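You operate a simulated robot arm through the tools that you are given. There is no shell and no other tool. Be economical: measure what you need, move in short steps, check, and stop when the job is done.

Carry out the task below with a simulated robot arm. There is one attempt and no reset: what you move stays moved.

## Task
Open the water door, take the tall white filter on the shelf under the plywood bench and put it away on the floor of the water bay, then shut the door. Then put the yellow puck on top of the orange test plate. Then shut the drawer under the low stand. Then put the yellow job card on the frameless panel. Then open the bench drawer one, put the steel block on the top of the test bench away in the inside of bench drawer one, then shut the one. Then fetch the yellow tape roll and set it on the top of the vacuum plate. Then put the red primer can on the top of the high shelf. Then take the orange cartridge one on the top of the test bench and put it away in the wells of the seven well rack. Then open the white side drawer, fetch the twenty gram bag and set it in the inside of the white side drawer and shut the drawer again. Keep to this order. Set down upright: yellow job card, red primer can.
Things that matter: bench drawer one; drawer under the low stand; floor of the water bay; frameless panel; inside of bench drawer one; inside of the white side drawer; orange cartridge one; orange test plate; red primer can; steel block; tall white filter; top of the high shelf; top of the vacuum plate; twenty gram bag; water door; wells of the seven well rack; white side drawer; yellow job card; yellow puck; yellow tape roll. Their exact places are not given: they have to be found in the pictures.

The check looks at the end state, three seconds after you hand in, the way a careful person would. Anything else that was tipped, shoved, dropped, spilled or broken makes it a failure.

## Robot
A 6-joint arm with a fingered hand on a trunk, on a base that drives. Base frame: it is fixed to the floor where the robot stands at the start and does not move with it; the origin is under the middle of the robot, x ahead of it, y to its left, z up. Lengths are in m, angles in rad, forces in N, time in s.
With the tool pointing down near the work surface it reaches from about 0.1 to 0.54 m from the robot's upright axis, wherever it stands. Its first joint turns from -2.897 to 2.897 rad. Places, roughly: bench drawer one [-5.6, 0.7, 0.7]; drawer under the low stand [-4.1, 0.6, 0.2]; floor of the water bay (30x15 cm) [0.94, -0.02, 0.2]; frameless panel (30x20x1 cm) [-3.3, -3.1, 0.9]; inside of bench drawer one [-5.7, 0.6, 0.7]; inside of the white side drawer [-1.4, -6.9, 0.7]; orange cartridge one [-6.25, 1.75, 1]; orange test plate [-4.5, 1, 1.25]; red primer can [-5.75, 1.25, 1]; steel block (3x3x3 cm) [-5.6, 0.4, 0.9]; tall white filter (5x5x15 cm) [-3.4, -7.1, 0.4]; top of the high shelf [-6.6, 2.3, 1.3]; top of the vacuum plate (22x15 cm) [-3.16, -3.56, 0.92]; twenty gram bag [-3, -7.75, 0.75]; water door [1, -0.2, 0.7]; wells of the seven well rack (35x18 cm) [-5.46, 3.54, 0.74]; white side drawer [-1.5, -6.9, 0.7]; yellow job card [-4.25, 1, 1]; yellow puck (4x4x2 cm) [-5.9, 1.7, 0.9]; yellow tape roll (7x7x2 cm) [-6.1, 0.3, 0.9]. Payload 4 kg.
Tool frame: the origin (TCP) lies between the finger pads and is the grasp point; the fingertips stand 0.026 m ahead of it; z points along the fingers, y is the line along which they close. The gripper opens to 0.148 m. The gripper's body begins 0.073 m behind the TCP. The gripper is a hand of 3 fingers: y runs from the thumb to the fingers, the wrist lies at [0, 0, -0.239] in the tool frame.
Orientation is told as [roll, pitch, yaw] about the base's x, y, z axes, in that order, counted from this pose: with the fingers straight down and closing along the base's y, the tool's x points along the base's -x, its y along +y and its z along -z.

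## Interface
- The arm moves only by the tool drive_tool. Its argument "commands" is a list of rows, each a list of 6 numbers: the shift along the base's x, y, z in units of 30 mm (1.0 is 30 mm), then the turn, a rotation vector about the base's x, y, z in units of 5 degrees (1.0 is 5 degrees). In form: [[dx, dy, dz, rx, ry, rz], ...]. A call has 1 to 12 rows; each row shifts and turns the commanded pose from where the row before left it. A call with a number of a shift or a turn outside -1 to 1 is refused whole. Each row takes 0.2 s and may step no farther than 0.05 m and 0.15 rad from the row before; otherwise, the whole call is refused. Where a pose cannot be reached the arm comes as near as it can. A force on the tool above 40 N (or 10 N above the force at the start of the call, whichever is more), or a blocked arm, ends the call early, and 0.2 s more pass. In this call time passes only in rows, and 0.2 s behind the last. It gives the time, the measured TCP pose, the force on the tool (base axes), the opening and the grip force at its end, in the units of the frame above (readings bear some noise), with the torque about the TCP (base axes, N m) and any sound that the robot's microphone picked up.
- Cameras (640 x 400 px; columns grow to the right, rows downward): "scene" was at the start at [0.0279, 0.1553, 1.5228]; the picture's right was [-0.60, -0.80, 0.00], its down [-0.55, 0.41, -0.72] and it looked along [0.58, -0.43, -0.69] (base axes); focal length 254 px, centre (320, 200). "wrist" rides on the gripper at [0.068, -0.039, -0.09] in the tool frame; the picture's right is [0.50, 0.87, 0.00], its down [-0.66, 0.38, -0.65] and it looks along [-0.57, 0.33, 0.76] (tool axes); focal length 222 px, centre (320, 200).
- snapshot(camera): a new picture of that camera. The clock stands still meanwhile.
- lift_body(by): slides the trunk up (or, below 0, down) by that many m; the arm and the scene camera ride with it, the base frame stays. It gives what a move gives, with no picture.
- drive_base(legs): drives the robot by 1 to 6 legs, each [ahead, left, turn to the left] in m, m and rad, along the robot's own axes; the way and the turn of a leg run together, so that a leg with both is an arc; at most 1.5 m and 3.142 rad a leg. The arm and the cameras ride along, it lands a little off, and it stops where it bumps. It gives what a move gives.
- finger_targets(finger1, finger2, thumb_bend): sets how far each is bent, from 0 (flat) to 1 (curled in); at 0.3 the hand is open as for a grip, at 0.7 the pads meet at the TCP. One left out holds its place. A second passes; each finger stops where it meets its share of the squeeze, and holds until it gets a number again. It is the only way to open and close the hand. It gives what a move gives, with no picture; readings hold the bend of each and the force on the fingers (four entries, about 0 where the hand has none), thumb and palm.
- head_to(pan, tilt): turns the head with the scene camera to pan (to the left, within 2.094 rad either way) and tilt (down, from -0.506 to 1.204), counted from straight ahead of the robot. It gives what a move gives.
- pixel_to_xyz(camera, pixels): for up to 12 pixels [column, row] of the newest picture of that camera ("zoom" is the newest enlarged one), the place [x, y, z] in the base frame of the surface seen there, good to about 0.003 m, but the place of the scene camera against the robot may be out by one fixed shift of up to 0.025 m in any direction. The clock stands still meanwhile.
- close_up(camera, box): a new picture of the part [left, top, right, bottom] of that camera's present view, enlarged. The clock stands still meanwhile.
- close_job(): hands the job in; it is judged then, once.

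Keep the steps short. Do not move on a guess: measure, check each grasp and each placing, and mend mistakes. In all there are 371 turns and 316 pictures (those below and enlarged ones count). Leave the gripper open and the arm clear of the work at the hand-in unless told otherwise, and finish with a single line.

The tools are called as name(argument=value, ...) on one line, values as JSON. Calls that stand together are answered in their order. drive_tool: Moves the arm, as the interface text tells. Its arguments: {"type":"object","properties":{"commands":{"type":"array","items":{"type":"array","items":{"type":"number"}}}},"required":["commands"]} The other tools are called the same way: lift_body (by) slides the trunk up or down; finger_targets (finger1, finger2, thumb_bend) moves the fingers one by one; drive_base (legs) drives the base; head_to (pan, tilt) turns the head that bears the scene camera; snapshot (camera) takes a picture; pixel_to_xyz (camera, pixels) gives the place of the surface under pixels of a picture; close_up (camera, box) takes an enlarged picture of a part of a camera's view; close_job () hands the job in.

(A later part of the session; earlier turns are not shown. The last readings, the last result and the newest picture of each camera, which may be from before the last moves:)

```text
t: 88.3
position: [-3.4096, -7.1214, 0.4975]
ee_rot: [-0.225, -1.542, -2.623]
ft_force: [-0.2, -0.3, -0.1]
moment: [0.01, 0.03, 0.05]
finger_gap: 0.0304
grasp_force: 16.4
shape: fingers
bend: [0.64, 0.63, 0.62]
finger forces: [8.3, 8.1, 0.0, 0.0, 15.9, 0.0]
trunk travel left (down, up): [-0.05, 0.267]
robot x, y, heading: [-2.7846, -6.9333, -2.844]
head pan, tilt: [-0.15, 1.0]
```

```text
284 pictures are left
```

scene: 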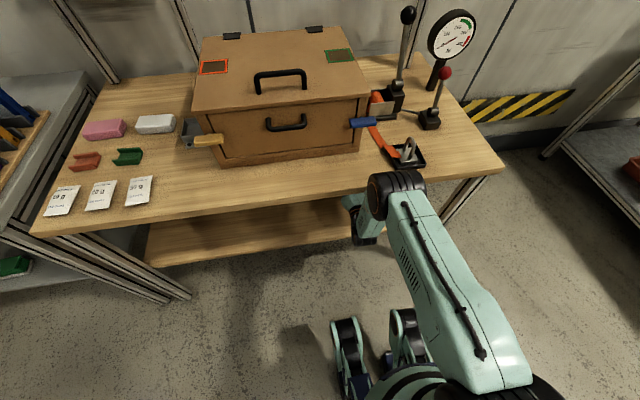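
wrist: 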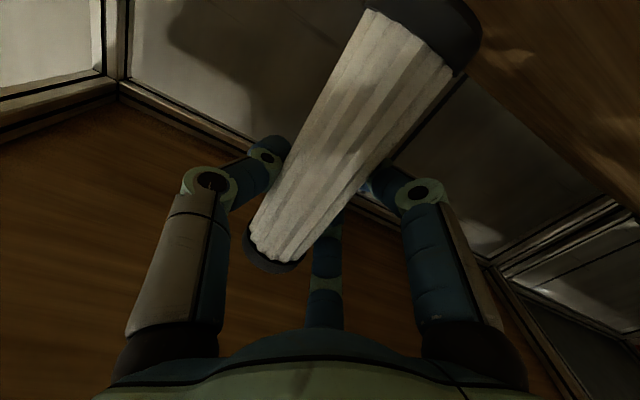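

The elbow sits right at the bench's front edge. I'll measure how it lies against the edge.

pixel_to_xyz(camera="scene", pixels=[[395, 180], [375, 195], [410, 215], [360, 215], [365, 238], [340, 192], [440, 180], [345, 330], [405, 320], [440, 280]])

close_up(camera="scene", box=[310, 140, 470, 260])

```text
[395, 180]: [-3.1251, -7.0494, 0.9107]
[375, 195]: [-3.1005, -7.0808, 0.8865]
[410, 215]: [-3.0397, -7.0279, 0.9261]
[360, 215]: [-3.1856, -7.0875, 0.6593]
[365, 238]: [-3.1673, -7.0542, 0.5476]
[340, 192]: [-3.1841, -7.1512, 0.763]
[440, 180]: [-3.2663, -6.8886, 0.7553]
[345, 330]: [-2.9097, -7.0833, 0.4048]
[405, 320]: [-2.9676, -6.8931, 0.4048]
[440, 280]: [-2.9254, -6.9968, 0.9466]
```

```text
3.33 times, centred on (390, 200) of scene
```

zoom: 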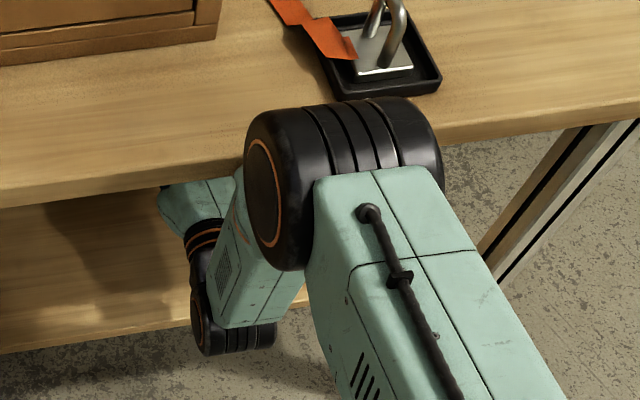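

The elbow seems clear of the top, but the forearm is close to the edge. I'll draw the hand back a few centimetres with the arm and see what it reports.

drive_tool(commands=[[0.5, 0.15, 0, 0, 0, 0], [0.5, 0.15, 0, 0, 0, 0]])

drive_base(legs=[[-0.1, 0, 0]])

```text
t: 89.0
position: [-3.385, -7.1133, 0.4902]
ee_rot: [-0.172, -1.527, -2.676]
ft_force: [0.9, 0.3, 0.5]
moment: [0.0, -0.02, 0.01]
finger_gap: 0.0304
grasp_force: 16.6
shape: fingers
bend: [0.64, 0.63, 0.62]
finger forces: [8.2, 8.0, 0.0, 0.0, 15.9, 0.0]
trunk travel left (down, up): [-0.05, 0.267]
robot x, y, heading: [-2.7882, -6.9295, -2.847]
head pan, tilt: [-0.15, 1.0]
```

```text
t: 90.1
position: [-3.2886, -7.0841, 0.4929]
ee_rot: [-0.173, -1.529, -2.676]
ft_force: [0.2, -0.5, -0.6]
moment: [0.02, -0.03, 0.01]
finger_gap: 0.0305
grasp_force: 16.0
shape: fingers
bend: [0.64, 0.63, 0.62]
finger forces: [8.2, 8.1, 0.0, 0.0, 15.9, 0.0]
trunk travel left (down, up): [-0.05, 0.267]
robot x, y, heading: [-2.6907, -6.9014, -2.848]
head pan, tilt: [-0.15, 1.0]
```

It's free now. I'll back out fully and look at the held filter.

drive_base(legs=[[-0.3, 0, 0]])

snapshot(camera="wrist")

snapshot(camera="scene")

```text
t: 92.2
position: [-2.9966, -6.9982, 0.4913]
ee_rot: [-0.173, -1.53, -2.668]
ft_force: [-0.4, -0.7, -0.2]
moment: [0.0, -0.02, 0.01]
finger_gap: 0.0305
grasp_force: 16.0
shape: fingers
bend: [0.64, 0.63, 0.62]
finger forces: [8.1, 8.1, 0.1, 0.0, 15.9, 0.0]
trunk travel left (down, up): [-0.05, 0.267]
robot x, y, heading: [-2.4016, -6.8118, -2.837]
head pan, tilt: [-0.15, 1.0]
```

```text
282 pictures are left
```

wrist: 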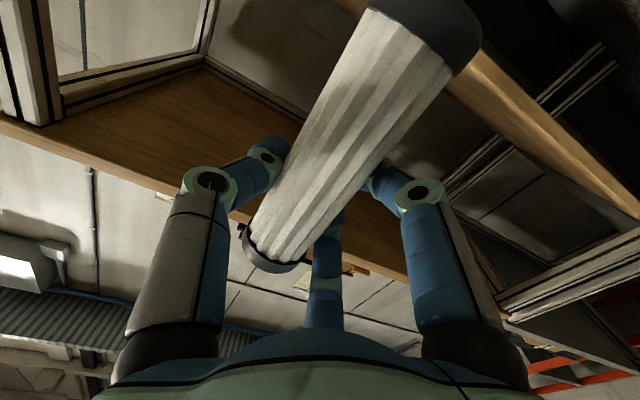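

```text
281 pictures are left
```

scene: 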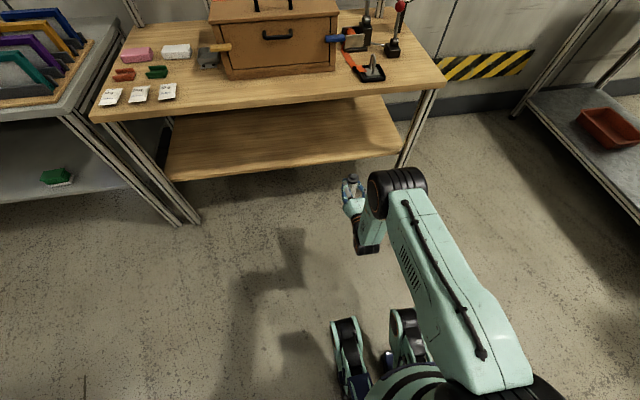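

The filter is firmly held. I'll drive back out between the oven and pallets and head for the open cabinet.

drive_base(legs=[[-0.918, -1.085, 0], [0, 0, -2.514], [1.5, 0, 0], [1.5, 0, 0], [0.5, 0, 0]])

lift_body(by=0.15)

head_to(pan=0.2, tilt=0.5)

snapshot(camera="scene")

```text
t: 104.2
position: [-2.4602, -5.3227, 0.49]
ee_rot: [-0.117, -1.528, 3.002]
ft_force: [4.3, -14.6, 3.9]
moment: [0.16, 0.09, 0.08]
finger_gap: 0.0281
grasp_force: 34.6
shape: fingers
bend: [0.62, 0.62, 0.66]
finger forces: [13.0, 13.4, 0.1, 0.1, 42.2, 0.0]
trunk travel left (down, up): [-0.05, 0.267]
robot x, y, heading: [-1.8584, -5.485, 2.854]
head pan, tilt: [-0.15, 1.0]
stopped in leg 2: the force on the tool passed its limit at 76 N (the readings are from after the stop); the commanded pose is now the measured one
```

```text
t: 105.9
position: [-2.461, -5.3205, 0.6405]
ee_rot: [-0.146, -1.527, 3.029]
ft_force: [2.6, -25.6, -5.6]
moment: [-0.09, -0.14, 0.21]
finger_gap: 0.0273
grasp_force: 45.4
shape: fingers
bend: [0.62, 0.62, 0.67]
finger forces: [16.6, 16.8, 0.0, 0.1, 58.1, 0.0]
trunk travel left (down, up): [-0.2, 0.117]
robot x, y, heading: [-1.8613, -5.4824, 2.859]
head pan, tilt: [-0.15, 1.0]
```

```text
t: 106.8
position: [-2.4608, -5.3205, 0.6402]
ee_rot: [-0.146, -1.529, 3.027]
ft_force: [-0.2, -24.4, -0.8]
moment: [0.03, -0.07, 0.36]
finger_gap: 0.027
grasp_force: 44.8
shape: fingers
bend: [0.62, 0.62, 0.67]
finger forces: [16.5, 16.7, 0.0, 0.0, 56.2, 0.1]
trunk travel left (down, up): [-0.2, 0.117]
robot x, y, heading: [-1.861, -5.4794, 2.86]
head pan, tilt: [0.201, 0.499]
```

```text
280 pictures are left
```

scene: 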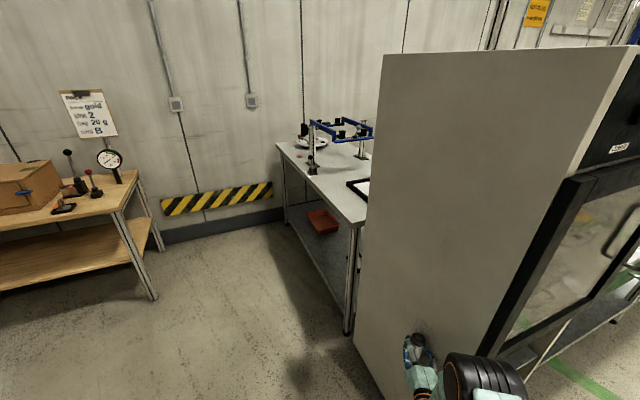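

While turning, the hand bumped the oven's side wall. I'll turn back a little and move away from it.

drive_base(legs=[[0, 0, 0.1], [-0.5, 0, 0]])

snapshot(camera="wrist")

snapshot(camera="scene")

```text
t: 110.4
position: [-1.9597, -5.4806, 0.6409]
ee_rot: [-0.105, -1.526, 3.094]
ft_force: [0.5, -0.2, 0.1]
moment: [0.02, -0.01, -0.03]
finger_gap: 0.0285
grasp_force: 16.3
shape: fingers
bend: [0.64, 0.64, 0.63]
finger forces: [8.3, 8.7, 0.0, 0.0, 16.7, 0.2]
trunk travel left (down, up): [-0.2, 0.117]
robot x, y, heading: [-1.3424, -5.5779, 2.962]
head pan, tilt: [0.201, 0.499]
```

```text
279 pictures are left
```

wrist: 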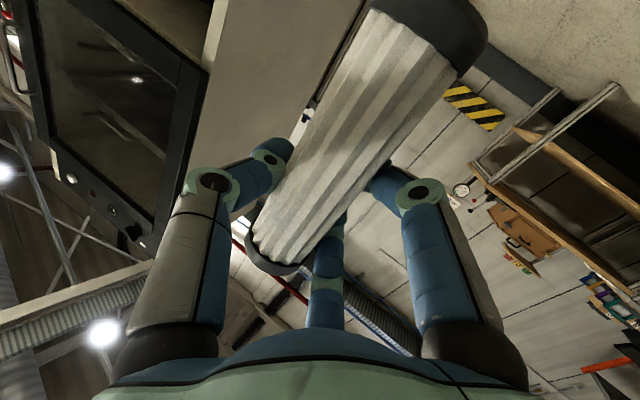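

```text
278 pictures are left
```

scene: 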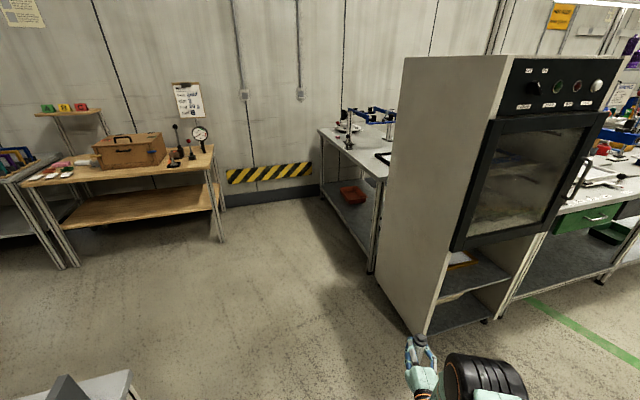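

The oven hasn't moved and the filter is still held. Next comes a clear turn, then the drive towards the cabinet.

drive_base(legs=[[0, 0, -1.88], [1.5, 0, 0], [1.5, 0, 0], [0.1, 0, 0]])

snapshot(camera="scene")

```text
t: 129.9
position: [0.3261, -2.2851, 0.6391]
ee_rot: [-0.101, -1.524, 1.232]
ft_force: [-0.4, 0.1, -0.8]
moment: [-0.03, 0.03, 0.01]
finger_gap: 0.0282
grasp_force: 16.1
shape: fingers
bend: [0.64, 0.64, 0.63]
finger forces: [8.2, 8.5, 0.0, 0.0, 16.6, 0.1]
trunk travel left (down, up): [-0.2, 0.117]
robot x, y, heading: [0.0589, -2.85, 1.101]
head pan, tilt: [0.201, 0.499]
```

```text
277 pictures are left
```

scene: 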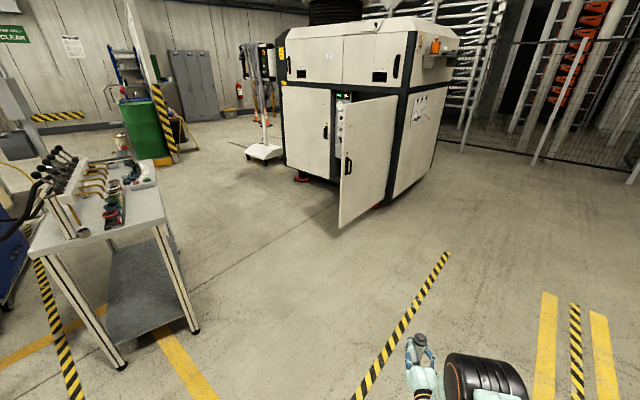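

The open door and the fixture table are in view. I'll measure the gap between them and the bay.

pixel_to_xyz(camera="scene", pixels=[[195, 330], [122, 365], [165, 218], [155, 175], [340, 225], [342, 115], [347, 200], [333, 170], [380, 205], [343, 150]])

close_up(camera="scene", box=[270, 70, 450, 240])

```text
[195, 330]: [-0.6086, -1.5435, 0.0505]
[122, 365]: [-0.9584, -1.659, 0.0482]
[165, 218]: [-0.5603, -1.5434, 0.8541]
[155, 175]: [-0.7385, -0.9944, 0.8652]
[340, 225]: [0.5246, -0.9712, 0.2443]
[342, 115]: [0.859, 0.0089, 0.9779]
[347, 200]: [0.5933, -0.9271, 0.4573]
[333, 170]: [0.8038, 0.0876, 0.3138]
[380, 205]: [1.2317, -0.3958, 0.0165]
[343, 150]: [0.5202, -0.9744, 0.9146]
```

```text
2.35 times, centred on (360, 155) of scene
```

zoom: 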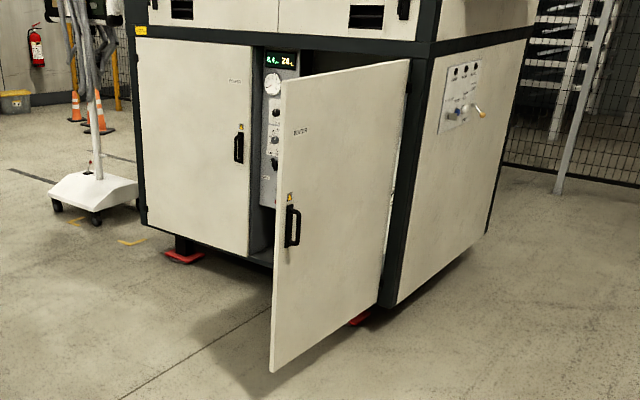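

The door tip is at (0.52, -0.97) and the table edge at x = -0.56. I'll pass midway and then face the bay.

drive_base(legs=[[0, 0, 0.47], [1.35, 0.08, 0], [0.75, -0.12, 0], [0, 0, -0.98]])

head_to(pan=0.1, tilt=0.6)

snapshot(camera="scene")

```text
t: 144.4
position: [0.5729, -0.3639, 0.6397]
ee_rot: [-0.105, -1.528, 0.719]
ft_force: [0.3, 0.0, -0.2]
moment: [-0.01, 0.05, 0.01]
finger_gap: 0.0279
grasp_force: 16.2
shape: fingers
bend: [0.64, 0.64, 0.63]
finger forces: [8.0, 8.2, 0.1, 0.1, 16.4, 0.0]
trunk travel left (down, up): [-0.2, 0.117]
robot x, y, heading: [0.0605, -0.721, 0.588]
head pan, tilt: [0.201, 0.499]
```

```text
t: 145.1
position: [0.5728, -0.3636, 0.6406]
ee_rot: [-0.105, -1.527, 0.72]
ft_force: [0.6, 0.2, -1.3]
moment: [0.02, 0.02, 0.01]
finger_gap: 0.0281
grasp_force: 16.7
shape: fingers
bend: [0.64, 0.64, 0.63]
finger forces: [8.1, 8.3, 0.1, 0.0, 16.5, 0.0]
trunk travel left (down, up): [-0.2, 0.117]
robot x, y, heading: [0.0592, -0.7187, 0.587]
head pan, tilt: [0.099, 0.6]
```

```text
275 pictures are left
```

scene: 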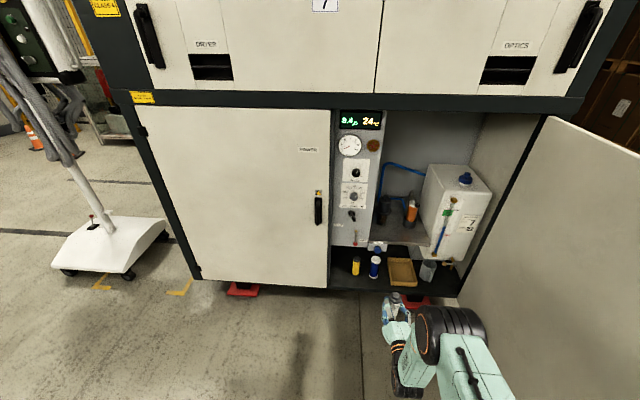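

I can see inside the bay, where the lower floor holds some bottles and a tray. I'll enlarge and measure it.

close_up(camera="scene", box=[320, 200, 480, 310])

pixel_to_xyz(camera="zoom", pixels=[[60, 340], [140, 265], [220, 270], [320, 290], [430, 285], [270, 290], [180, 310], [60, 280], [100, 330], [270, 350], [200, 180], [480, 340]])

```text
3.64 times, centred on (400, 255) of scene
```

zoom: 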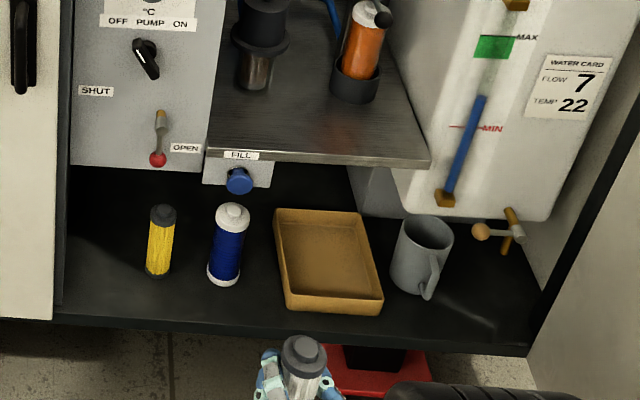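

```text
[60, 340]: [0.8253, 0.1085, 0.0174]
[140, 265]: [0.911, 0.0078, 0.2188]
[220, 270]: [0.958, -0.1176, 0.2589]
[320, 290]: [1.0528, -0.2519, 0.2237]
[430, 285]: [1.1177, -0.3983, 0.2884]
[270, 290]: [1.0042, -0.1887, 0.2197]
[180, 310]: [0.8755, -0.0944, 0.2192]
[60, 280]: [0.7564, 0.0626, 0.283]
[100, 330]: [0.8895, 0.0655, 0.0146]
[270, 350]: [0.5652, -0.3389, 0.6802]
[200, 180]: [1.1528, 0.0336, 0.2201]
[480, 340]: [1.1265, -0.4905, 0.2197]
```

I'll measure the two bottles' bases, the free spot between them, the deck above and the floor's front edge. I'll also get the held filter's bottom from the wrist camera.

pixel_to_xyz(camera="zoom", pixels=[[158, 278], [150, 272], [172, 270], [210, 280], [240, 280], [222, 285], [310, 158], [120, 165], [235, 180], [160, 215], [300, 312], [190, 275]])

snapshot(camera="wrist")

```text
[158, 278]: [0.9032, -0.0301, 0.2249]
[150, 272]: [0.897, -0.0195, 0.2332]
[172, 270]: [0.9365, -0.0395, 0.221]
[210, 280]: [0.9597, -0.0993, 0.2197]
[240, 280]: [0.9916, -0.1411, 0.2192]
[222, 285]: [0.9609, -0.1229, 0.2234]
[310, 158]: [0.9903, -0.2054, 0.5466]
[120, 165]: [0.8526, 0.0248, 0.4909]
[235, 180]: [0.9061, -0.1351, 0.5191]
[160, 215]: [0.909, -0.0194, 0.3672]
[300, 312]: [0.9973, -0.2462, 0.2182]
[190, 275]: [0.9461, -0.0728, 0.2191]
```

```text
273 pictures are left
```

wrist: 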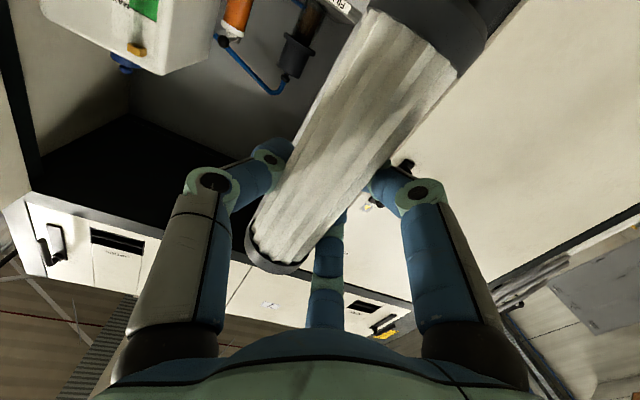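

Between the bottles it's too tight, but the spot left of the yellow one is free. Before lowering, I'll check that the held filter is upright and where its bottom is.

pixel_to_xyz(camera="wrist", pixels=[[300, 215], [320, 185], [345, 140], [370, 100], [395, 55], [430, 15], [272, 262], [470, 50], [480, 15], [370, 5]])

```text
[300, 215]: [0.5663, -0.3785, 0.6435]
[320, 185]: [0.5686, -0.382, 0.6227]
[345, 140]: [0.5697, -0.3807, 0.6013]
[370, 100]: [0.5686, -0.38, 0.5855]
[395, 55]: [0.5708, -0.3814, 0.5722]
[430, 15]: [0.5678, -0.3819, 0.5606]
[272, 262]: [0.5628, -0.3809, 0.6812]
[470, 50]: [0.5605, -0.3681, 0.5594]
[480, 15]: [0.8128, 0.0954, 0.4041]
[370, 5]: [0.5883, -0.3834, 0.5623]
```

The filter is upright, its bottom about 0.089 m below the TCP. The bay floor is at about 0.208, so I need the TCP near z 0.298. I'll lower the trunk, then draw the hand back and down.

lift_body(by=-0.2)

drive_tool(commands=[[-0.8, -0.55, 0, 0, 0, 0], [-0.8, -0.55, -0.3, 0, 0, 0], [-0.8, -0.55, -0.5, 0, 0, 0], [-0.4, -0.3, -0.6, 0, 0, 0], [0, 0, -0.8, 0, 0, 0], [0, 0, -0.8, 0, 0, 0]])

```text
t: 147.2
position: [0.5724, -0.3637, 0.4394]
ee_rot: [-0.107, -1.529, 0.721]
ft_force: [0.0, 0.7, -0.3]
moment: [0.02, 0.06, -0.02]
finger_gap: 0.0282
grasp_force: 16.4
shape: fingers
bend: [0.64, 0.64, 0.63]
finger forces: [8.0, 8.3, 0.0, 0.1, 16.4, 0.0]
trunk travel left (down, up): [0.0, 0.317]
robot x, y, heading: [0.0623, -0.72, 0.585]
head pan, tilt: [0.099, 0.6]
```

```text
t: 148.6
position: [0.4898, -0.4236, 0.3519]
ee_rot: [-0.103, -1.529, 0.721]
ft_force: [-0.2, -0.6, -0.3]
moment: [0.0, 0.03, -0.02]
finger_gap: 0.0279
grasp_force: 16.6
shape: fingers
bend: [0.64, 0.64, 0.63]
finger forces: [8.0, 8.3, 0.0, 0.0, 16.5, 0.0]
trunk travel left (down, up): [0.0, 0.317]
robot x, y, heading: [0.0601, -0.7221, 0.583]
head pan, tilt: [0.099, 0.6]
```

I'll go down to z 0.315, then shift the base 18.5 cm left and 40 cm ahead and look again.

drive_tool(commands=[[0, 0, -0.6, 0, 0, 0], [0, 0, -0.6, 0, 0, 0]])

drive_base(legs=[[0, 0.185, 0], [0.38, 0, 0]])

snapshot(camera="wrist")

snapshot(camera="scene")

```text
t: 149.2
position: [0.4887, -0.4243, 0.314]
ee_rot: [-0.104, -1.527, 0.719]
ft_force: [-1.0, 0.1, -0.6]
moment: [-0.01, 0.04, 0.0]
finger_gap: 0.0279
grasp_force: 16.4
shape: fingers
bend: [0.64, 0.64, 0.63]
finger forces: [7.9, 8.3, 0.0, 0.0, 16.4, 0.0]
trunk travel left (down, up): [0.0, 0.317]
robot x, y, heading: [0.0586, -0.7222, 0.587]
head pan, tilt: [0.099, 0.6]
```

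```text
t: 153.4
position: [0.7059, -0.0624, 0.3144]
ee_rot: [-0.106, -1.528, 0.721]
ft_force: [0.5, 0.0, -0.5]
moment: [0.01, 0.01, 0.0]
finger_gap: 0.0278
grasp_force: 16.0
shape: fingers
bend: [0.64, 0.64, 0.63]
finger forces: [8.0, 8.3, 0.0, 0.0, 16.3, 0.1]
trunk travel left (down, up): [0.0, 0.317]
robot x, y, heading: [0.2754, -0.3617, 0.585]
head pan, tilt: [0.099, 0.6]
```

```text
272 pictures are left
```

wrist: 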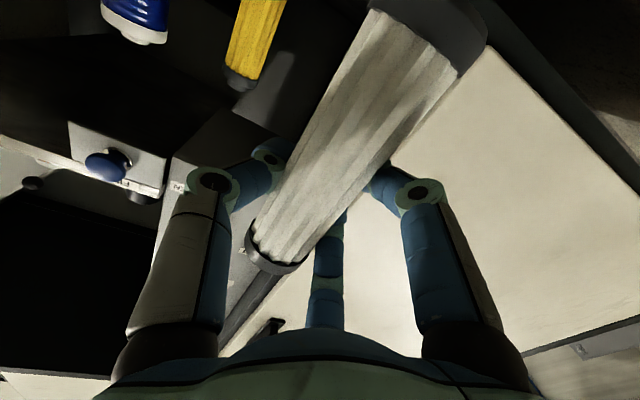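

```text
271 pictures are left
```

scene: 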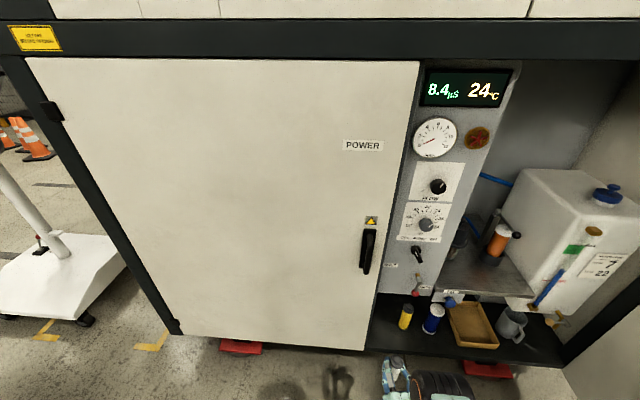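

The wrist camera now sees the yellow bottle, at about (255, 40), and the power door's edge. I'll measure both.

pixel_to_xyz(camera="wrist", pixels=[[255, 40], [240, 80], [268, 10], [150, 20], [310, 60], [345, 20], [480, 75], [500, 55], [560, 110], [220, 150], [510, 25], [325, 10]])

close_up(camera="scene", box=[340, 240, 560, 400])

```text
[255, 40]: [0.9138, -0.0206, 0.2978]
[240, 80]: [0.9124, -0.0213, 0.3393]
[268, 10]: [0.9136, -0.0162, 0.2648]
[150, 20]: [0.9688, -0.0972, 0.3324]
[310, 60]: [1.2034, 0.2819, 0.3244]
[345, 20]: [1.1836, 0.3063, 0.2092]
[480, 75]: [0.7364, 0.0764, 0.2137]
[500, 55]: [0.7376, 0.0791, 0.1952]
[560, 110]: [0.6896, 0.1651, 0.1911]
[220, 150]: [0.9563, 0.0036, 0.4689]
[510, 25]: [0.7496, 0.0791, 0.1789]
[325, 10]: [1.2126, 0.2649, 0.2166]
```

```text
2.50 times, centred on (450, 320) of scene
```

zoom: 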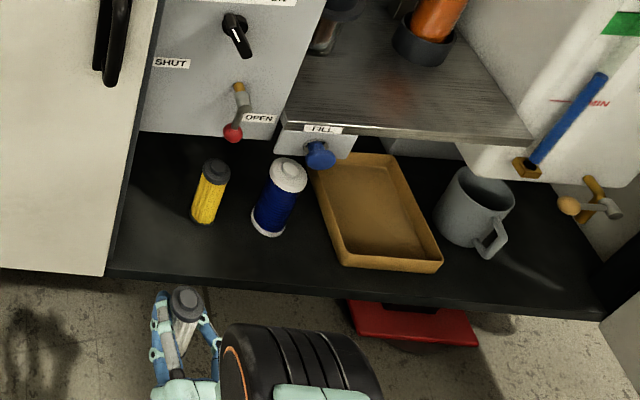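

Nothing is in the way, and the floor reads z 0.209. I'll drive ahead the last 17.5 cm.

drive_base(legs=[[0.1, 0, 0], [0.075, 0, 0]])

snapshot(camera="wrist")

close_up(camera="scene", box=[300, 220, 540, 400])

```text
t: 155.2
position: [0.8507, 0.0332, 0.3137]
ee_rot: [-0.104, -1.527, 0.716]
ft_force: [-0.6, -0.4, -0.3]
moment: [0.0, -0.02, -0.03]
finger_gap: 0.0277
grasp_force: 16.7
shape: fingers
bend: [0.64, 0.64, 0.63]
finger forces: [8.0, 8.3, 0.0, 0.1, 16.3, 0.0]
trunk travel left (down, up): [0.0, 0.317]
robot x, y, heading: [0.4212, -0.2652, 0.584]
head pan, tilt: [0.099, 0.6]
```

```text
269 pictures are left
```

wrist: 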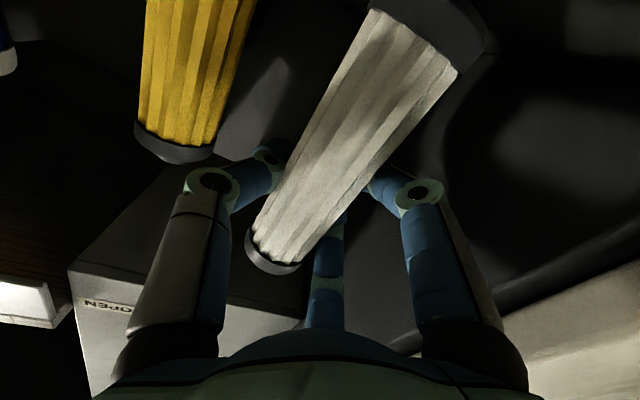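

```text
2.22 times, centred on (420, 310) of scene
```

zoom: 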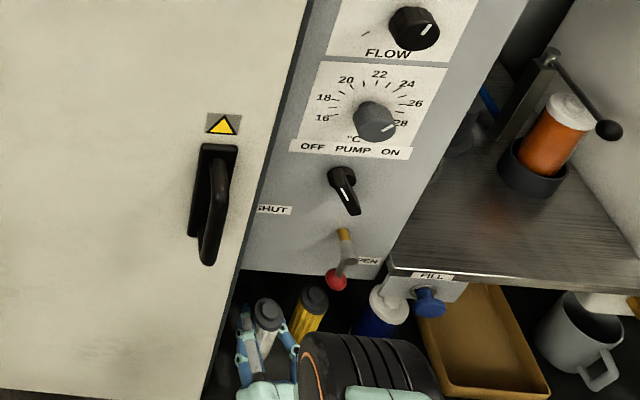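

The filter hangs clear of the yellow bottle. I'll lower it gently.

drive_tool(commands=[[0, 0, -0.2, 0, 0, 0], [0, 0, -0.2, 0, 0, 0]])

drive_tool(commands=[[0, 0, -0.1, 0, 0, 0]])

```text
t: 155.8
position: [0.8507, 0.0319, 0.3015]
ee_rot: [-0.105, -1.526, 0.718]
ft_force: [0.0, -0.1, -0.1]
moment: [0.0, 0.0, -0.01]
finger_gap: 0.0277
grasp_force: 15.9
shape: fingers
bend: [0.64, 0.64, 0.63]
finger forces: [7.9, 8.3, 0.1, 0.0, 16.3, 0.0]
trunk travel left (down, up): [0.0, 0.317]
robot x, y, heading: [0.4242, -0.2656, 0.591]
head pan, tilt: [0.099, 0.6]
```

```text
t: 156.2
position: [0.8506, 0.0318, 0.2996]
ee_rot: [-0.106, -1.527, 0.718]
ft_force: [-0.3, 0.2, -0.2]
moment: [0.0, -0.02, 0.0]
finger_gap: 0.0274
grasp_force: 16.4
shape: fingers
bend: [0.64, 0.64, 0.63]
finger forces: [8.0, 8.2, 0.0, 0.1, 16.2, 0.0]
trunk travel left (down, up): [0.0, 0.317]
robot x, y, heading: [0.4256, -0.2649, 0.588]
head pan, tilt: [0.099, 0.6]
```

drive_tool(commands=[[0, 0, -0.1, 0, 0, 0]])

drive_tool(commands=[[0, 0, -0.08, 0, 0, 0]])

snapshot(camera="wrist")

```text
t: 156.6
position: [0.851, 0.0317, 0.2972]
ee_rot: [-0.103, -1.527, 0.717]
ft_force: [0.6, -0.8, -0.8]
moment: [0.02, 0.03, 0.0]
finger_gap: 0.0278
grasp_force: 16.5
shape: fingers
bend: [0.64, 0.64, 0.63]
finger forces: [8.0, 8.3, 0.0, 0.0, 16.2, 0.1]
trunk travel left (down, up): [0.0, 0.317]
robot x, y, heading: [0.4243, -0.2643, 0.589]
head pan, tilt: [0.099, 0.6]
```

```text
t: 157.0
position: [0.8493, 0.0308, 0.2946]
ee_rot: [-0.104, -1.526, 0.719]
ft_force: [-0.5, -0.3, -0.8]
moment: [-0.03, -0.03, -0.02]
finger_gap: 0.0278
grasp_force: 16.4
shape: fingers
bend: [0.64, 0.64, 0.63]
finger forces: [8.0, 8.2, 0.0, 0.0, 16.3, 0.1]
trunk travel left (down, up): [0.0, 0.317]
robot x, y, heading: [0.4217, -0.2668, 0.583]
head pan, tilt: [0.099, 0.6]
```

```text
267 pictures are left
```

wrist: 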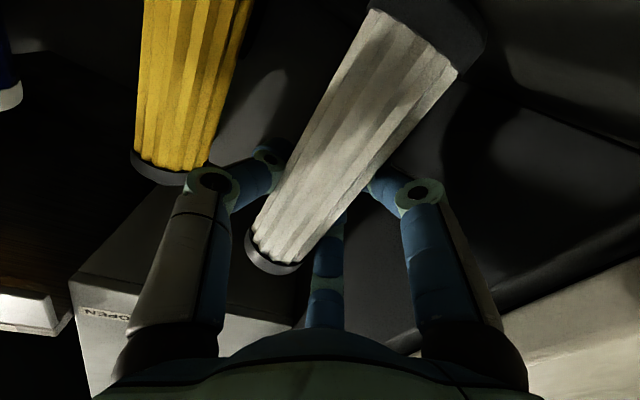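

There's no contact yet, so I'll keep stepping down.

drive_tool(commands=[[0, 0, -0.1, 0, 0, 0]])

drive_tool(commands=[[0, 0, -0.1, 0, 0, 0]])

drive_tool(commands=[[0, 0, -0.1, 0, 0, 0]])

```text
t: 157.4
position: [0.8511, 0.0321, 0.2913]
ee_rot: [-0.114, -1.527, 0.727]
ft_force: [0.4, 0.5, 5.7]
moment: [-0.01, -0.07, -0.03]
finger_gap: 0.0277
grasp_force: 17.3
shape: fingers
bend: [0.65, 0.64, 0.63]
finger forces: [8.5, 8.6, 0.1, 0.0, 17.0, 0.0]
trunk travel left (down, up): [0.0, 0.317]
robot x, y, heading: [0.4235, -0.2641, 0.592]
head pan, tilt: [0.099, 0.6]
```

```text
t: 157.8
position: [0.8509, 0.0333, 0.2899]
ee_rot: [-0.128, -1.533, 0.74]
ft_force: [-0.3, 0.5, 17.2]
moment: [-0.14, -0.28, 0.02]
finger_gap: 0.0273
grasp_force: 16.6
shape: fingers
bend: [0.66, 0.64, 0.63]
finger forces: [9.0, 8.5, 0.1, 0.1, 16.5, 0.0]
trunk travel left (down, up): [0.0, 0.317]
robot x, y, heading: [0.4187, -0.2655, 0.588]
head pan, tilt: [0.099, 0.6]
```

```text
t: 158.2
position: [0.8513, 0.0324, 0.2871]
ee_rot: [-0.121, -1.531, 0.732]
ft_force: [2.1, 3.5, 21.8]
moment: [-0.1, -0.3, 0.09]
finger_gap: 0.0268
grasp_force: 17.5
shape: fingers
bend: [0.67, 0.63, 0.63]
finger forces: [9.5, 8.5, 0.0, 0.0, 17.0, 0.0]
trunk travel left (down, up): [0.0, 0.317]
robot x, y, heading: [0.4243, -0.2652, 0.588]
head pan, tilt: [0.099, 0.6]
```

The filter stands on the floor now, with 5 to 20 N upward. I'll ease up 4 mm and open the fingers in steps.

drive_tool(commands=[[0, 0, 0.13, 0, 0, 0]])

finger_targets(finger1=0.56, finger2=0.56, thumb_bend=0.56)

snapshot(camera="wrist")

```text
t: 158.6
position: [0.8496, 0.0326, 0.2876]
ee_rot: [-0.093, -1.523, 0.707]
ft_force: [0.8, 2.1, 6.2]
moment: [-0.03, -0.05, 0.04]
finger_gap: 0.0267
grasp_force: 17.3
shape: fingers
bend: [0.67, 0.63, 0.63]
finger forces: [8.5, 8.4, 0.0, 0.0, 16.8, 0.0]
trunk travel left (down, up): [0.0, 0.317]
robot x, y, heading: [0.4257, -0.2713, 0.588]
head pan, tilt: [0.099, 0.6]
```

```text
t: 159.6
position: [0.8503, 0.0335, 0.29]
ee_rot: [-0.106, -1.527, 0.716]
ft_force: [-0.1, 0.5, 0.4]
moment: [0.02, -0.03, -0.02]
finger_gap: 0.042
grasp_force: 0.1
shape: fingers
bend: [0.56, 0.56, 0.56]
finger forces: [0.0, 0.0, 0.0, 0.0, 0.0, 0.0]
trunk travel left (down, up): [0.0, 0.317]
robot x, y, heading: [0.4209, -0.2692, 0.586]
head pan, tilt: [0.099, 0.6]
```

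```text
266 pictures are left
```

wrist: 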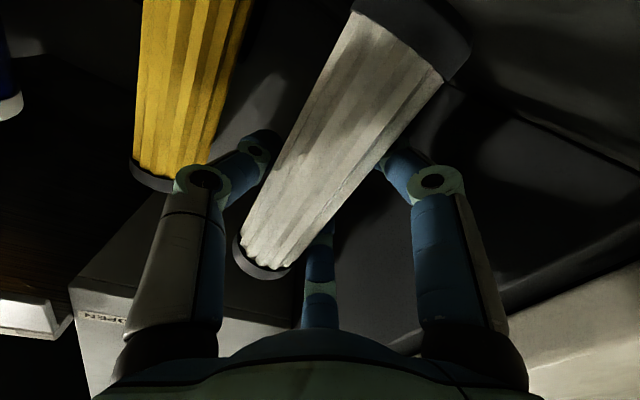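

The filter stands by itself, parallel to the yellow bottle. I'll open slightly more and back straight out.

finger_targets(finger1=0.5, finger2=0.46, thumb_bend=0.5)

drive_base(legs=[[-0.08, 0, 0]])

snapshot(camera="wrist")

```text
t: 160.6
position: [0.8503, 0.0336, 0.2881]
ee_rot: [-0.102, -1.528, 0.72]
ft_force: [0.2, 0.3, -0.5]
moment: [-0.01, -0.02, 0.03]
finger_gap: 0.0616
grasp_force: 0.1
shape: fingers
bend: [0.5, 0.46, 0.5]
finger forces: [0.0, 0.1, 0.1, 0.0, 0.0, 0.1]
trunk travel left (down, up): [0.0, 0.317]
robot x, y, heading: [0.4218, -0.2636, 0.579]
head pan, tilt: [0.099, 0.6]
```

```text
t: 161.7
position: [0.7837, -0.012, 0.2894]
ee_rot: [-0.105, -1.528, 0.717]
ft_force: [0.4, 0.2, 0.8]
moment: [0.0, 0.05, -0.02]
finger_gap: 0.0618
grasp_force: 0.1
shape: fingers
bend: [0.5, 0.46, 0.5]
finger forces: [0.1, 0.0, 0.0, 0.1, 0.0, 0.0]
trunk travel left (down, up): [0.0, 0.317]
robot x, y, heading: [0.3551, -0.307, 0.588]
head pan, tilt: [0.099, 0.6]
```

```text
265 pictures are left
```

wrist: 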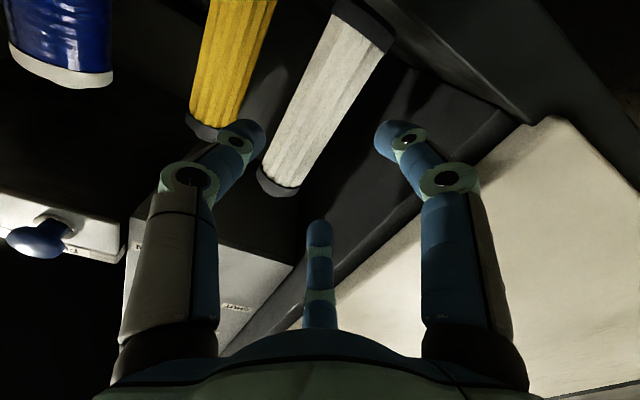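

The filter stands well beside the yellow bottle. I'll back out, raise the trunk and drive around the door's tip to its outer side.

drive_base(legs=[[-0.5, 0, 0], [0, 0, 1.0], [-1.36, -0.06, 0], [0, -1.04, 0], [0, 0, 0.547]])

lift_body(by=0.3)

finger_targets(finger1=0.8, finger2=0.8, thumb_bend=0.8)

head_to(pan=0.0, tilt=0.6)

snapshot(camera="scene")

```text
t: 184.1
position: [0.783, -1.4996, 0.2882]
ee_rot: [-0.105, -1.529, 2.231]
ft_force: [0.2, 0.1, -0.1]
moment: [0.04, 0.01, 0.0]
finger_gap: 0.062
grasp_force: 0.1
shape: fingers
bend: [0.5, 0.46, 0.5]
finger forces: [0.0, 0.0, 0.1, 0.0, 0.0, 0.0]
trunk travel left (down, up): [0.0, 0.317]
robot x, y, heading: [1.0566, -1.9476, 2.099]
head pan, tilt: [0.099, 0.6]
```

```text
t: 187.1
position: [0.7832, -1.5005, 0.5887]
ee_rot: [-0.105, -1.526, 2.232]
ft_force: [0.0, 0.4, -0.2]
moment: [0.02, 0.01, 0.01]
finger_gap: 0.0616
grasp_force: 0.1
shape: fingers
bend: [0.5, 0.46, 0.5]
finger forces: [0.0, 0.0, 0.0, 0.0, 0.0, 0.0]
trunk travel left (down, up): [-0.3, 0.017]
robot x, y, heading: [1.0562, -1.9465, 2.101]
head pan, tilt: [0.099, 0.6]
```

```text
t: 188.1
position: [0.7816, -1.5, 0.5905]
ee_rot: [-0.106, -1.528, 2.232]
ft_force: [0.7, -0.8, 0.4]
moment: [0.02, -0.01, 0.0]
finger_gap: 0.0001
grasp_force: 0.0
shape: fingers
bend: [0.76, 0.73, 0.75]
finger forces: [0.0, 0.0, 0.0, 0.0, 0.0, 0.0]
trunk travel left (down, up): [-0.3, 0.017]
robot x, y, heading: [1.0594, -1.9442, 2.099]
head pan, tilt: [0.099, 0.6]
```

```text
t: 188.8
position: [0.7829, -1.4994, 0.5893]
ee_rot: [-0.106, -1.528, 2.232]
ft_force: [0.3, -0.3, -1.5]
moment: [-0.03, 0.03, 0.0]
finger_gap: 0.0
grasp_force: 0.1
shape: fingers
bend: [0.76, 0.73, 0.75]
finger forces: [0.0, 0.0, 0.1, 0.0, 0.0, 0.0]
trunk travel left (down, up): [-0.3, 0.017]
robot x, y, heading: [1.0571, -1.9451, 2.098]
head pan, tilt: [0.0, 0.6]
```

```text
264 pictures are left
```

scene: 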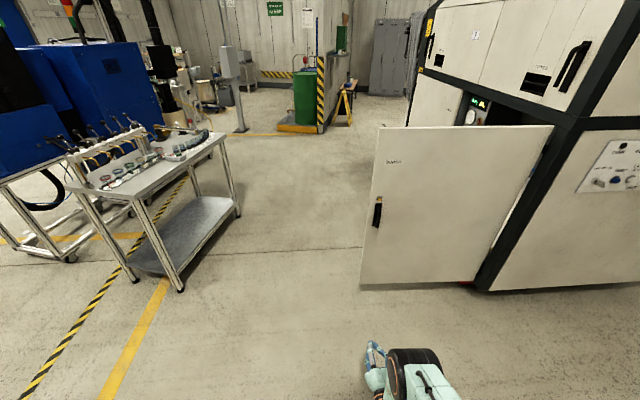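

The fist must be 20 cm more to the right to meet the door inside its edge. I'll shift right, go ahead until just short of the door and check.

drive_base(legs=[[0, -0.2, 0], [0.5, 0, 0]])

snapshot(camera="wrist")

snapshot(camera="scene")

```text
t: 193.7
position: [0.7012, -0.9695, 0.588]
ee_rot: [-0.106, -1.525, 2.24]
ft_force: [-0.2, -0.6, -0.3]
moment: [0.02, 0.02, -0.03]
finger_gap: 0.0001
grasp_force: 0.0
shape: fingers
bend: [0.76, 0.73, 0.75]
finger forces: [0.0, 0.1, 0.0, 0.0, 0.1, 0.0]
trunk travel left (down, up): [-0.3, 0.017]
robot x, y, heading: [0.9737, -1.4129, 2.107]
head pan, tilt: [0.0, 0.6]
```

```text
263 pictures are left
```

wrist: 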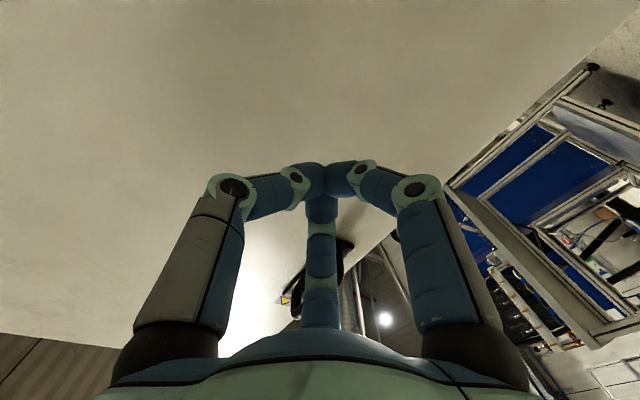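

```text
262 pictures are left
```

scene: 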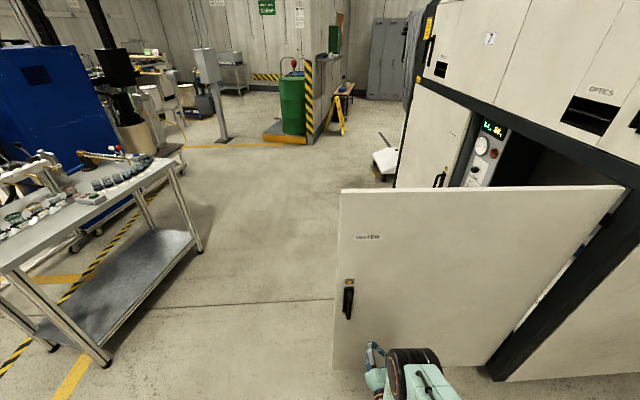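

The fist is about 5 cm from the door. I'll make contact and then push, swinging about the hinge.

drive_base(legs=[[0.055, 0, 0], [0.12, 0.118, -0.2], [0.12, 0.118, -0.2], [0.12, 0.118, -0.2]])

snapshot(camera="scene")

```text
t: 198.5
position: [0.5515, -0.5818, 0.5881]
ee_rot: [-0.112, -1.525, 1.643]
ft_force: [-0.4, -0.5, -1.0]
moment: [0.02, 0.02, 0.01]
finger_gap: 0.0
grasp_force: 0.0
shape: fingers
bend: [0.76, 0.76, 0.76]
finger forces: [0.0, 0.0, 0.0, 0.0, 0.0, 0.1]
trunk travel left (down, up): [-0.3, 0.017]
robot x, y, heading: [0.5293, -1.1028, 1.507]
head pan, tilt: [0.0, 0.6]
```

```text
261 pictures are left
```

scene: 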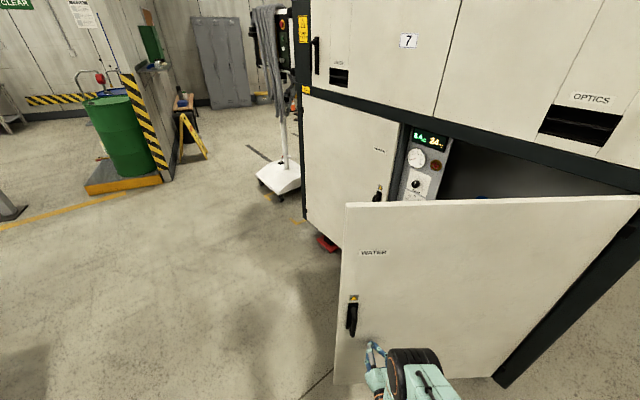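

The door is following. I'll continue the swing.

drive_base(legs=[[0.12, 0.117, -0.2], [0.12, 0.117, -0.2], [0.12, 0.117, -0.2], [0.12, 0.117, -0.2]])

snapshot(camera="scene")

```text
t: 204.0
position: [0.7223, -0.1332, 0.5886]
ee_rot: [-0.112, -1.525, 0.854]
ft_force: [0.3, -0.1, -0.8]
moment: [0.0, 0.0, 0.02]
finger_gap: 0.0
grasp_force: 0.0
shape: fingers
bend: [0.76, 0.76, 0.76]
finger forces: [0.0, 0.0, 0.0, 0.0, 0.0, 0.0]
trunk travel left (down, up): [-0.3, 0.017]
robot x, y, heading: [0.336, -0.4836, 0.718]
head pan, tilt: [0.0, 0.6]
```

```text
260 pictures are left
```

scene: 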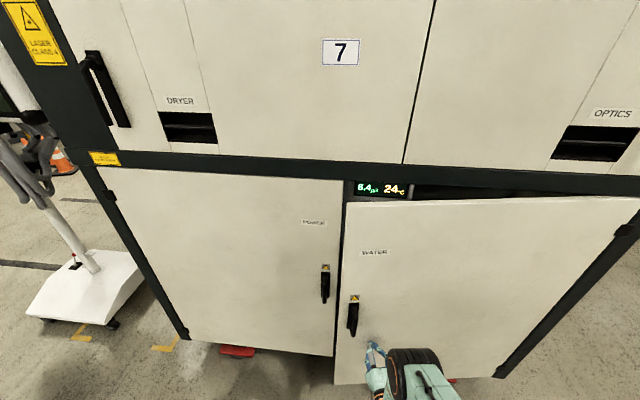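

Nearly shut. I'll do the last part and press ahead gently until it stops.

drive_base(legs=[[0.078, 0.076, -0.13], [0.03, 0, 0], [0.03, 0, 0]])

snapshot(camera="scene")

```text
t: 205.9
position: [0.8038, -0.0597, 0.587]
ee_rot: [-0.103, -1.521, 0.716]
ft_force: [0.3, -0.2, 0.1]
moment: [-0.01, -0.01, 0.0]
finger_gap: 0.0003
grasp_force: 0.0
shape: fingers
bend: [0.77, 0.77, 0.76]
finger forces: [0.0, 0.0, 0.0, 0.1, 0.0, 0.0]
trunk travel left (down, up): [-0.3, 0.017]
robot x, y, heading: [0.378, -0.3564, 0.589]
head pan, tilt: [0.0, 0.6]
stopped in leg 2: the force on the tool passed its limit at 53 N (the readings are from after the stop); the commanded pose is now the measured one
```

```text
259 pictures are left
```

scene: 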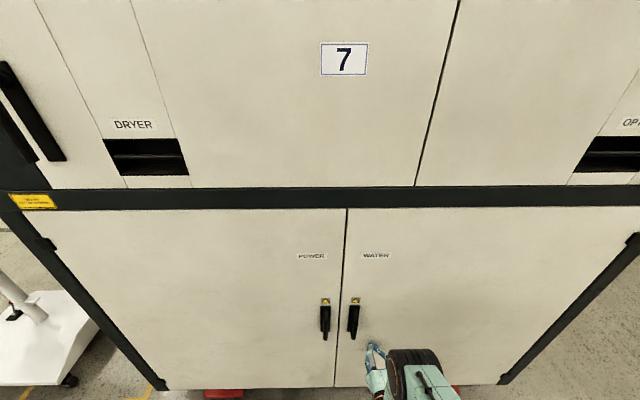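

The door is shut flush. I'll back off, turn to face west and look at the next work area.

drive_base(legs=[[-0.5, 0, 0], [0, 0, 2.5]])

finger_targets(finger1=0.3, finger2=0.3, thumb_bend=0.3)

head_to(pan=0.0, tilt=0.25)

snapshot(camera="scene")

```text
t: 214.8
position: [-0.563, -0.6115, 0.587]
ee_rot: [-0.097, -1.52, -3.088]
ft_force: [-0.4, -0.4, -0.2]
moment: [0.0, 0.0, 0.01]
finger_gap: 0.0
grasp_force: 0.0
shape: fingers
bend: [0.77, 0.77, 0.76]
finger forces: [0.0, 0.1, 0.0, 0.0, 0.1, 0.0]
trunk travel left (down, up): [-0.3, 0.017]
robot x, y, heading: [-0.0475, -0.6373, 3.066]
head pan, tilt: [0.0, 0.6]
```

```text
t: 215.8
position: [-0.5637, -0.611, 0.5858]
ee_rot: [-0.098, -1.52, -3.087]
ft_force: [0.2, 0.6, 0.2]
moment: [0.0, -0.01, 0.0]
finger_gap: 0.1266
grasp_force: 0.0
shape: fingers
bend: [0.3, 0.3, 0.3]
finger forces: [0.0, 0.0, 0.0, 0.0, 0.0, 0.0]
trunk travel left (down, up): [-0.3, 0.017]
robot x, y, heading: [-0.0477, -0.6329, 3.071]
head pan, tilt: [0.0, 0.6]
```

```text
t: 216.6
position: [-0.5648, -0.611, 0.5858]
ee_rot: [-0.1, -1.521, -3.087]
ft_force: [-0.2, -0.1, 0.1]
moment: [0.01, -0.02, 0.0]
finger_gap: 0.1262
grasp_force: 0.0
shape: fingers
bend: [0.3, 0.3, 0.3]
finger forces: [0.0, 0.0, 0.0, 0.0, 0.0, 0.1]
trunk travel left (down, up): [-0.3, 0.017]
robot x, y, heading: [-0.0451, -0.6355, 3.067]
head pan, tilt: [0.0, 0.25]
```

```text
258 pictures are left
```

scene: 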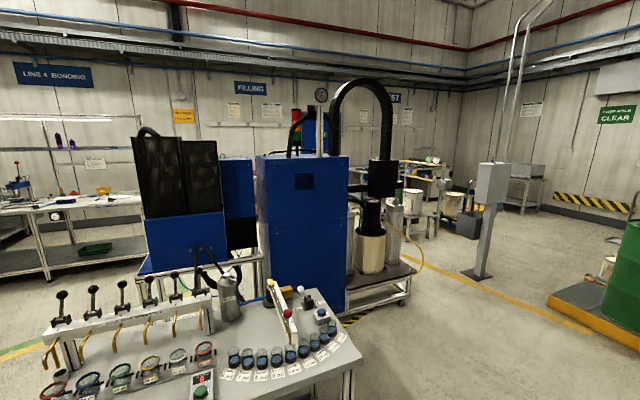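

The TEST area lies behind the filling machine. I'll measure obstacles for the path and enlarge that part.

pixel_to_xyz(camera="scene", pixels=[[480, 275], [405, 300], [400, 265], [470, 235], [435, 235], [360, 340], [300, 330], [440, 180], [540, 210], [410, 162]])

close_up(camera="scene", box=[360, 120, 560, 300])

```text
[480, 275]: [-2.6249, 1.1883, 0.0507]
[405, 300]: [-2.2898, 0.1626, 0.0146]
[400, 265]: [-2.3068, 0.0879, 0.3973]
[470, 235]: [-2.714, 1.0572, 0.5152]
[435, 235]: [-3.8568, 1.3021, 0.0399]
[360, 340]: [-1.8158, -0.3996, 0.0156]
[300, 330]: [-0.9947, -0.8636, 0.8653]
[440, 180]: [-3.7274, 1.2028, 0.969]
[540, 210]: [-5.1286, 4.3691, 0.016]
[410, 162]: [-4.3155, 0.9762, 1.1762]
```

```text
2.22 times, centred on (460, 210) of scene
```

zoom: 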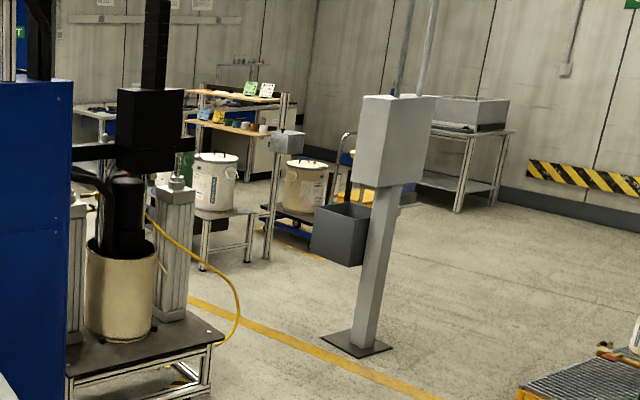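

I'll measure the gap between the post's base plate and the hose, and the drum platform on the right.

pixel_to_xyz(camera="scene", pixels=[[461, 274], [425, 255], [423, 268], [548, 300], [602, 335], [497, 276], [481, 284], [458, 225], [377, 250], [415, 290]])

```text
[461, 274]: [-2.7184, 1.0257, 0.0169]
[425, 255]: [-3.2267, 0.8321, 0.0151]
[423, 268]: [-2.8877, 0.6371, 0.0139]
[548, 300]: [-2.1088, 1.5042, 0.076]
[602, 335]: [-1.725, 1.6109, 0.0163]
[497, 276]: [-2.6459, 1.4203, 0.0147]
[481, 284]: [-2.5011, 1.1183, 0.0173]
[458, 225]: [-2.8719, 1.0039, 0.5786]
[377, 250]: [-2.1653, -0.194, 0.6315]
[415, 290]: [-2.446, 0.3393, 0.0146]
```

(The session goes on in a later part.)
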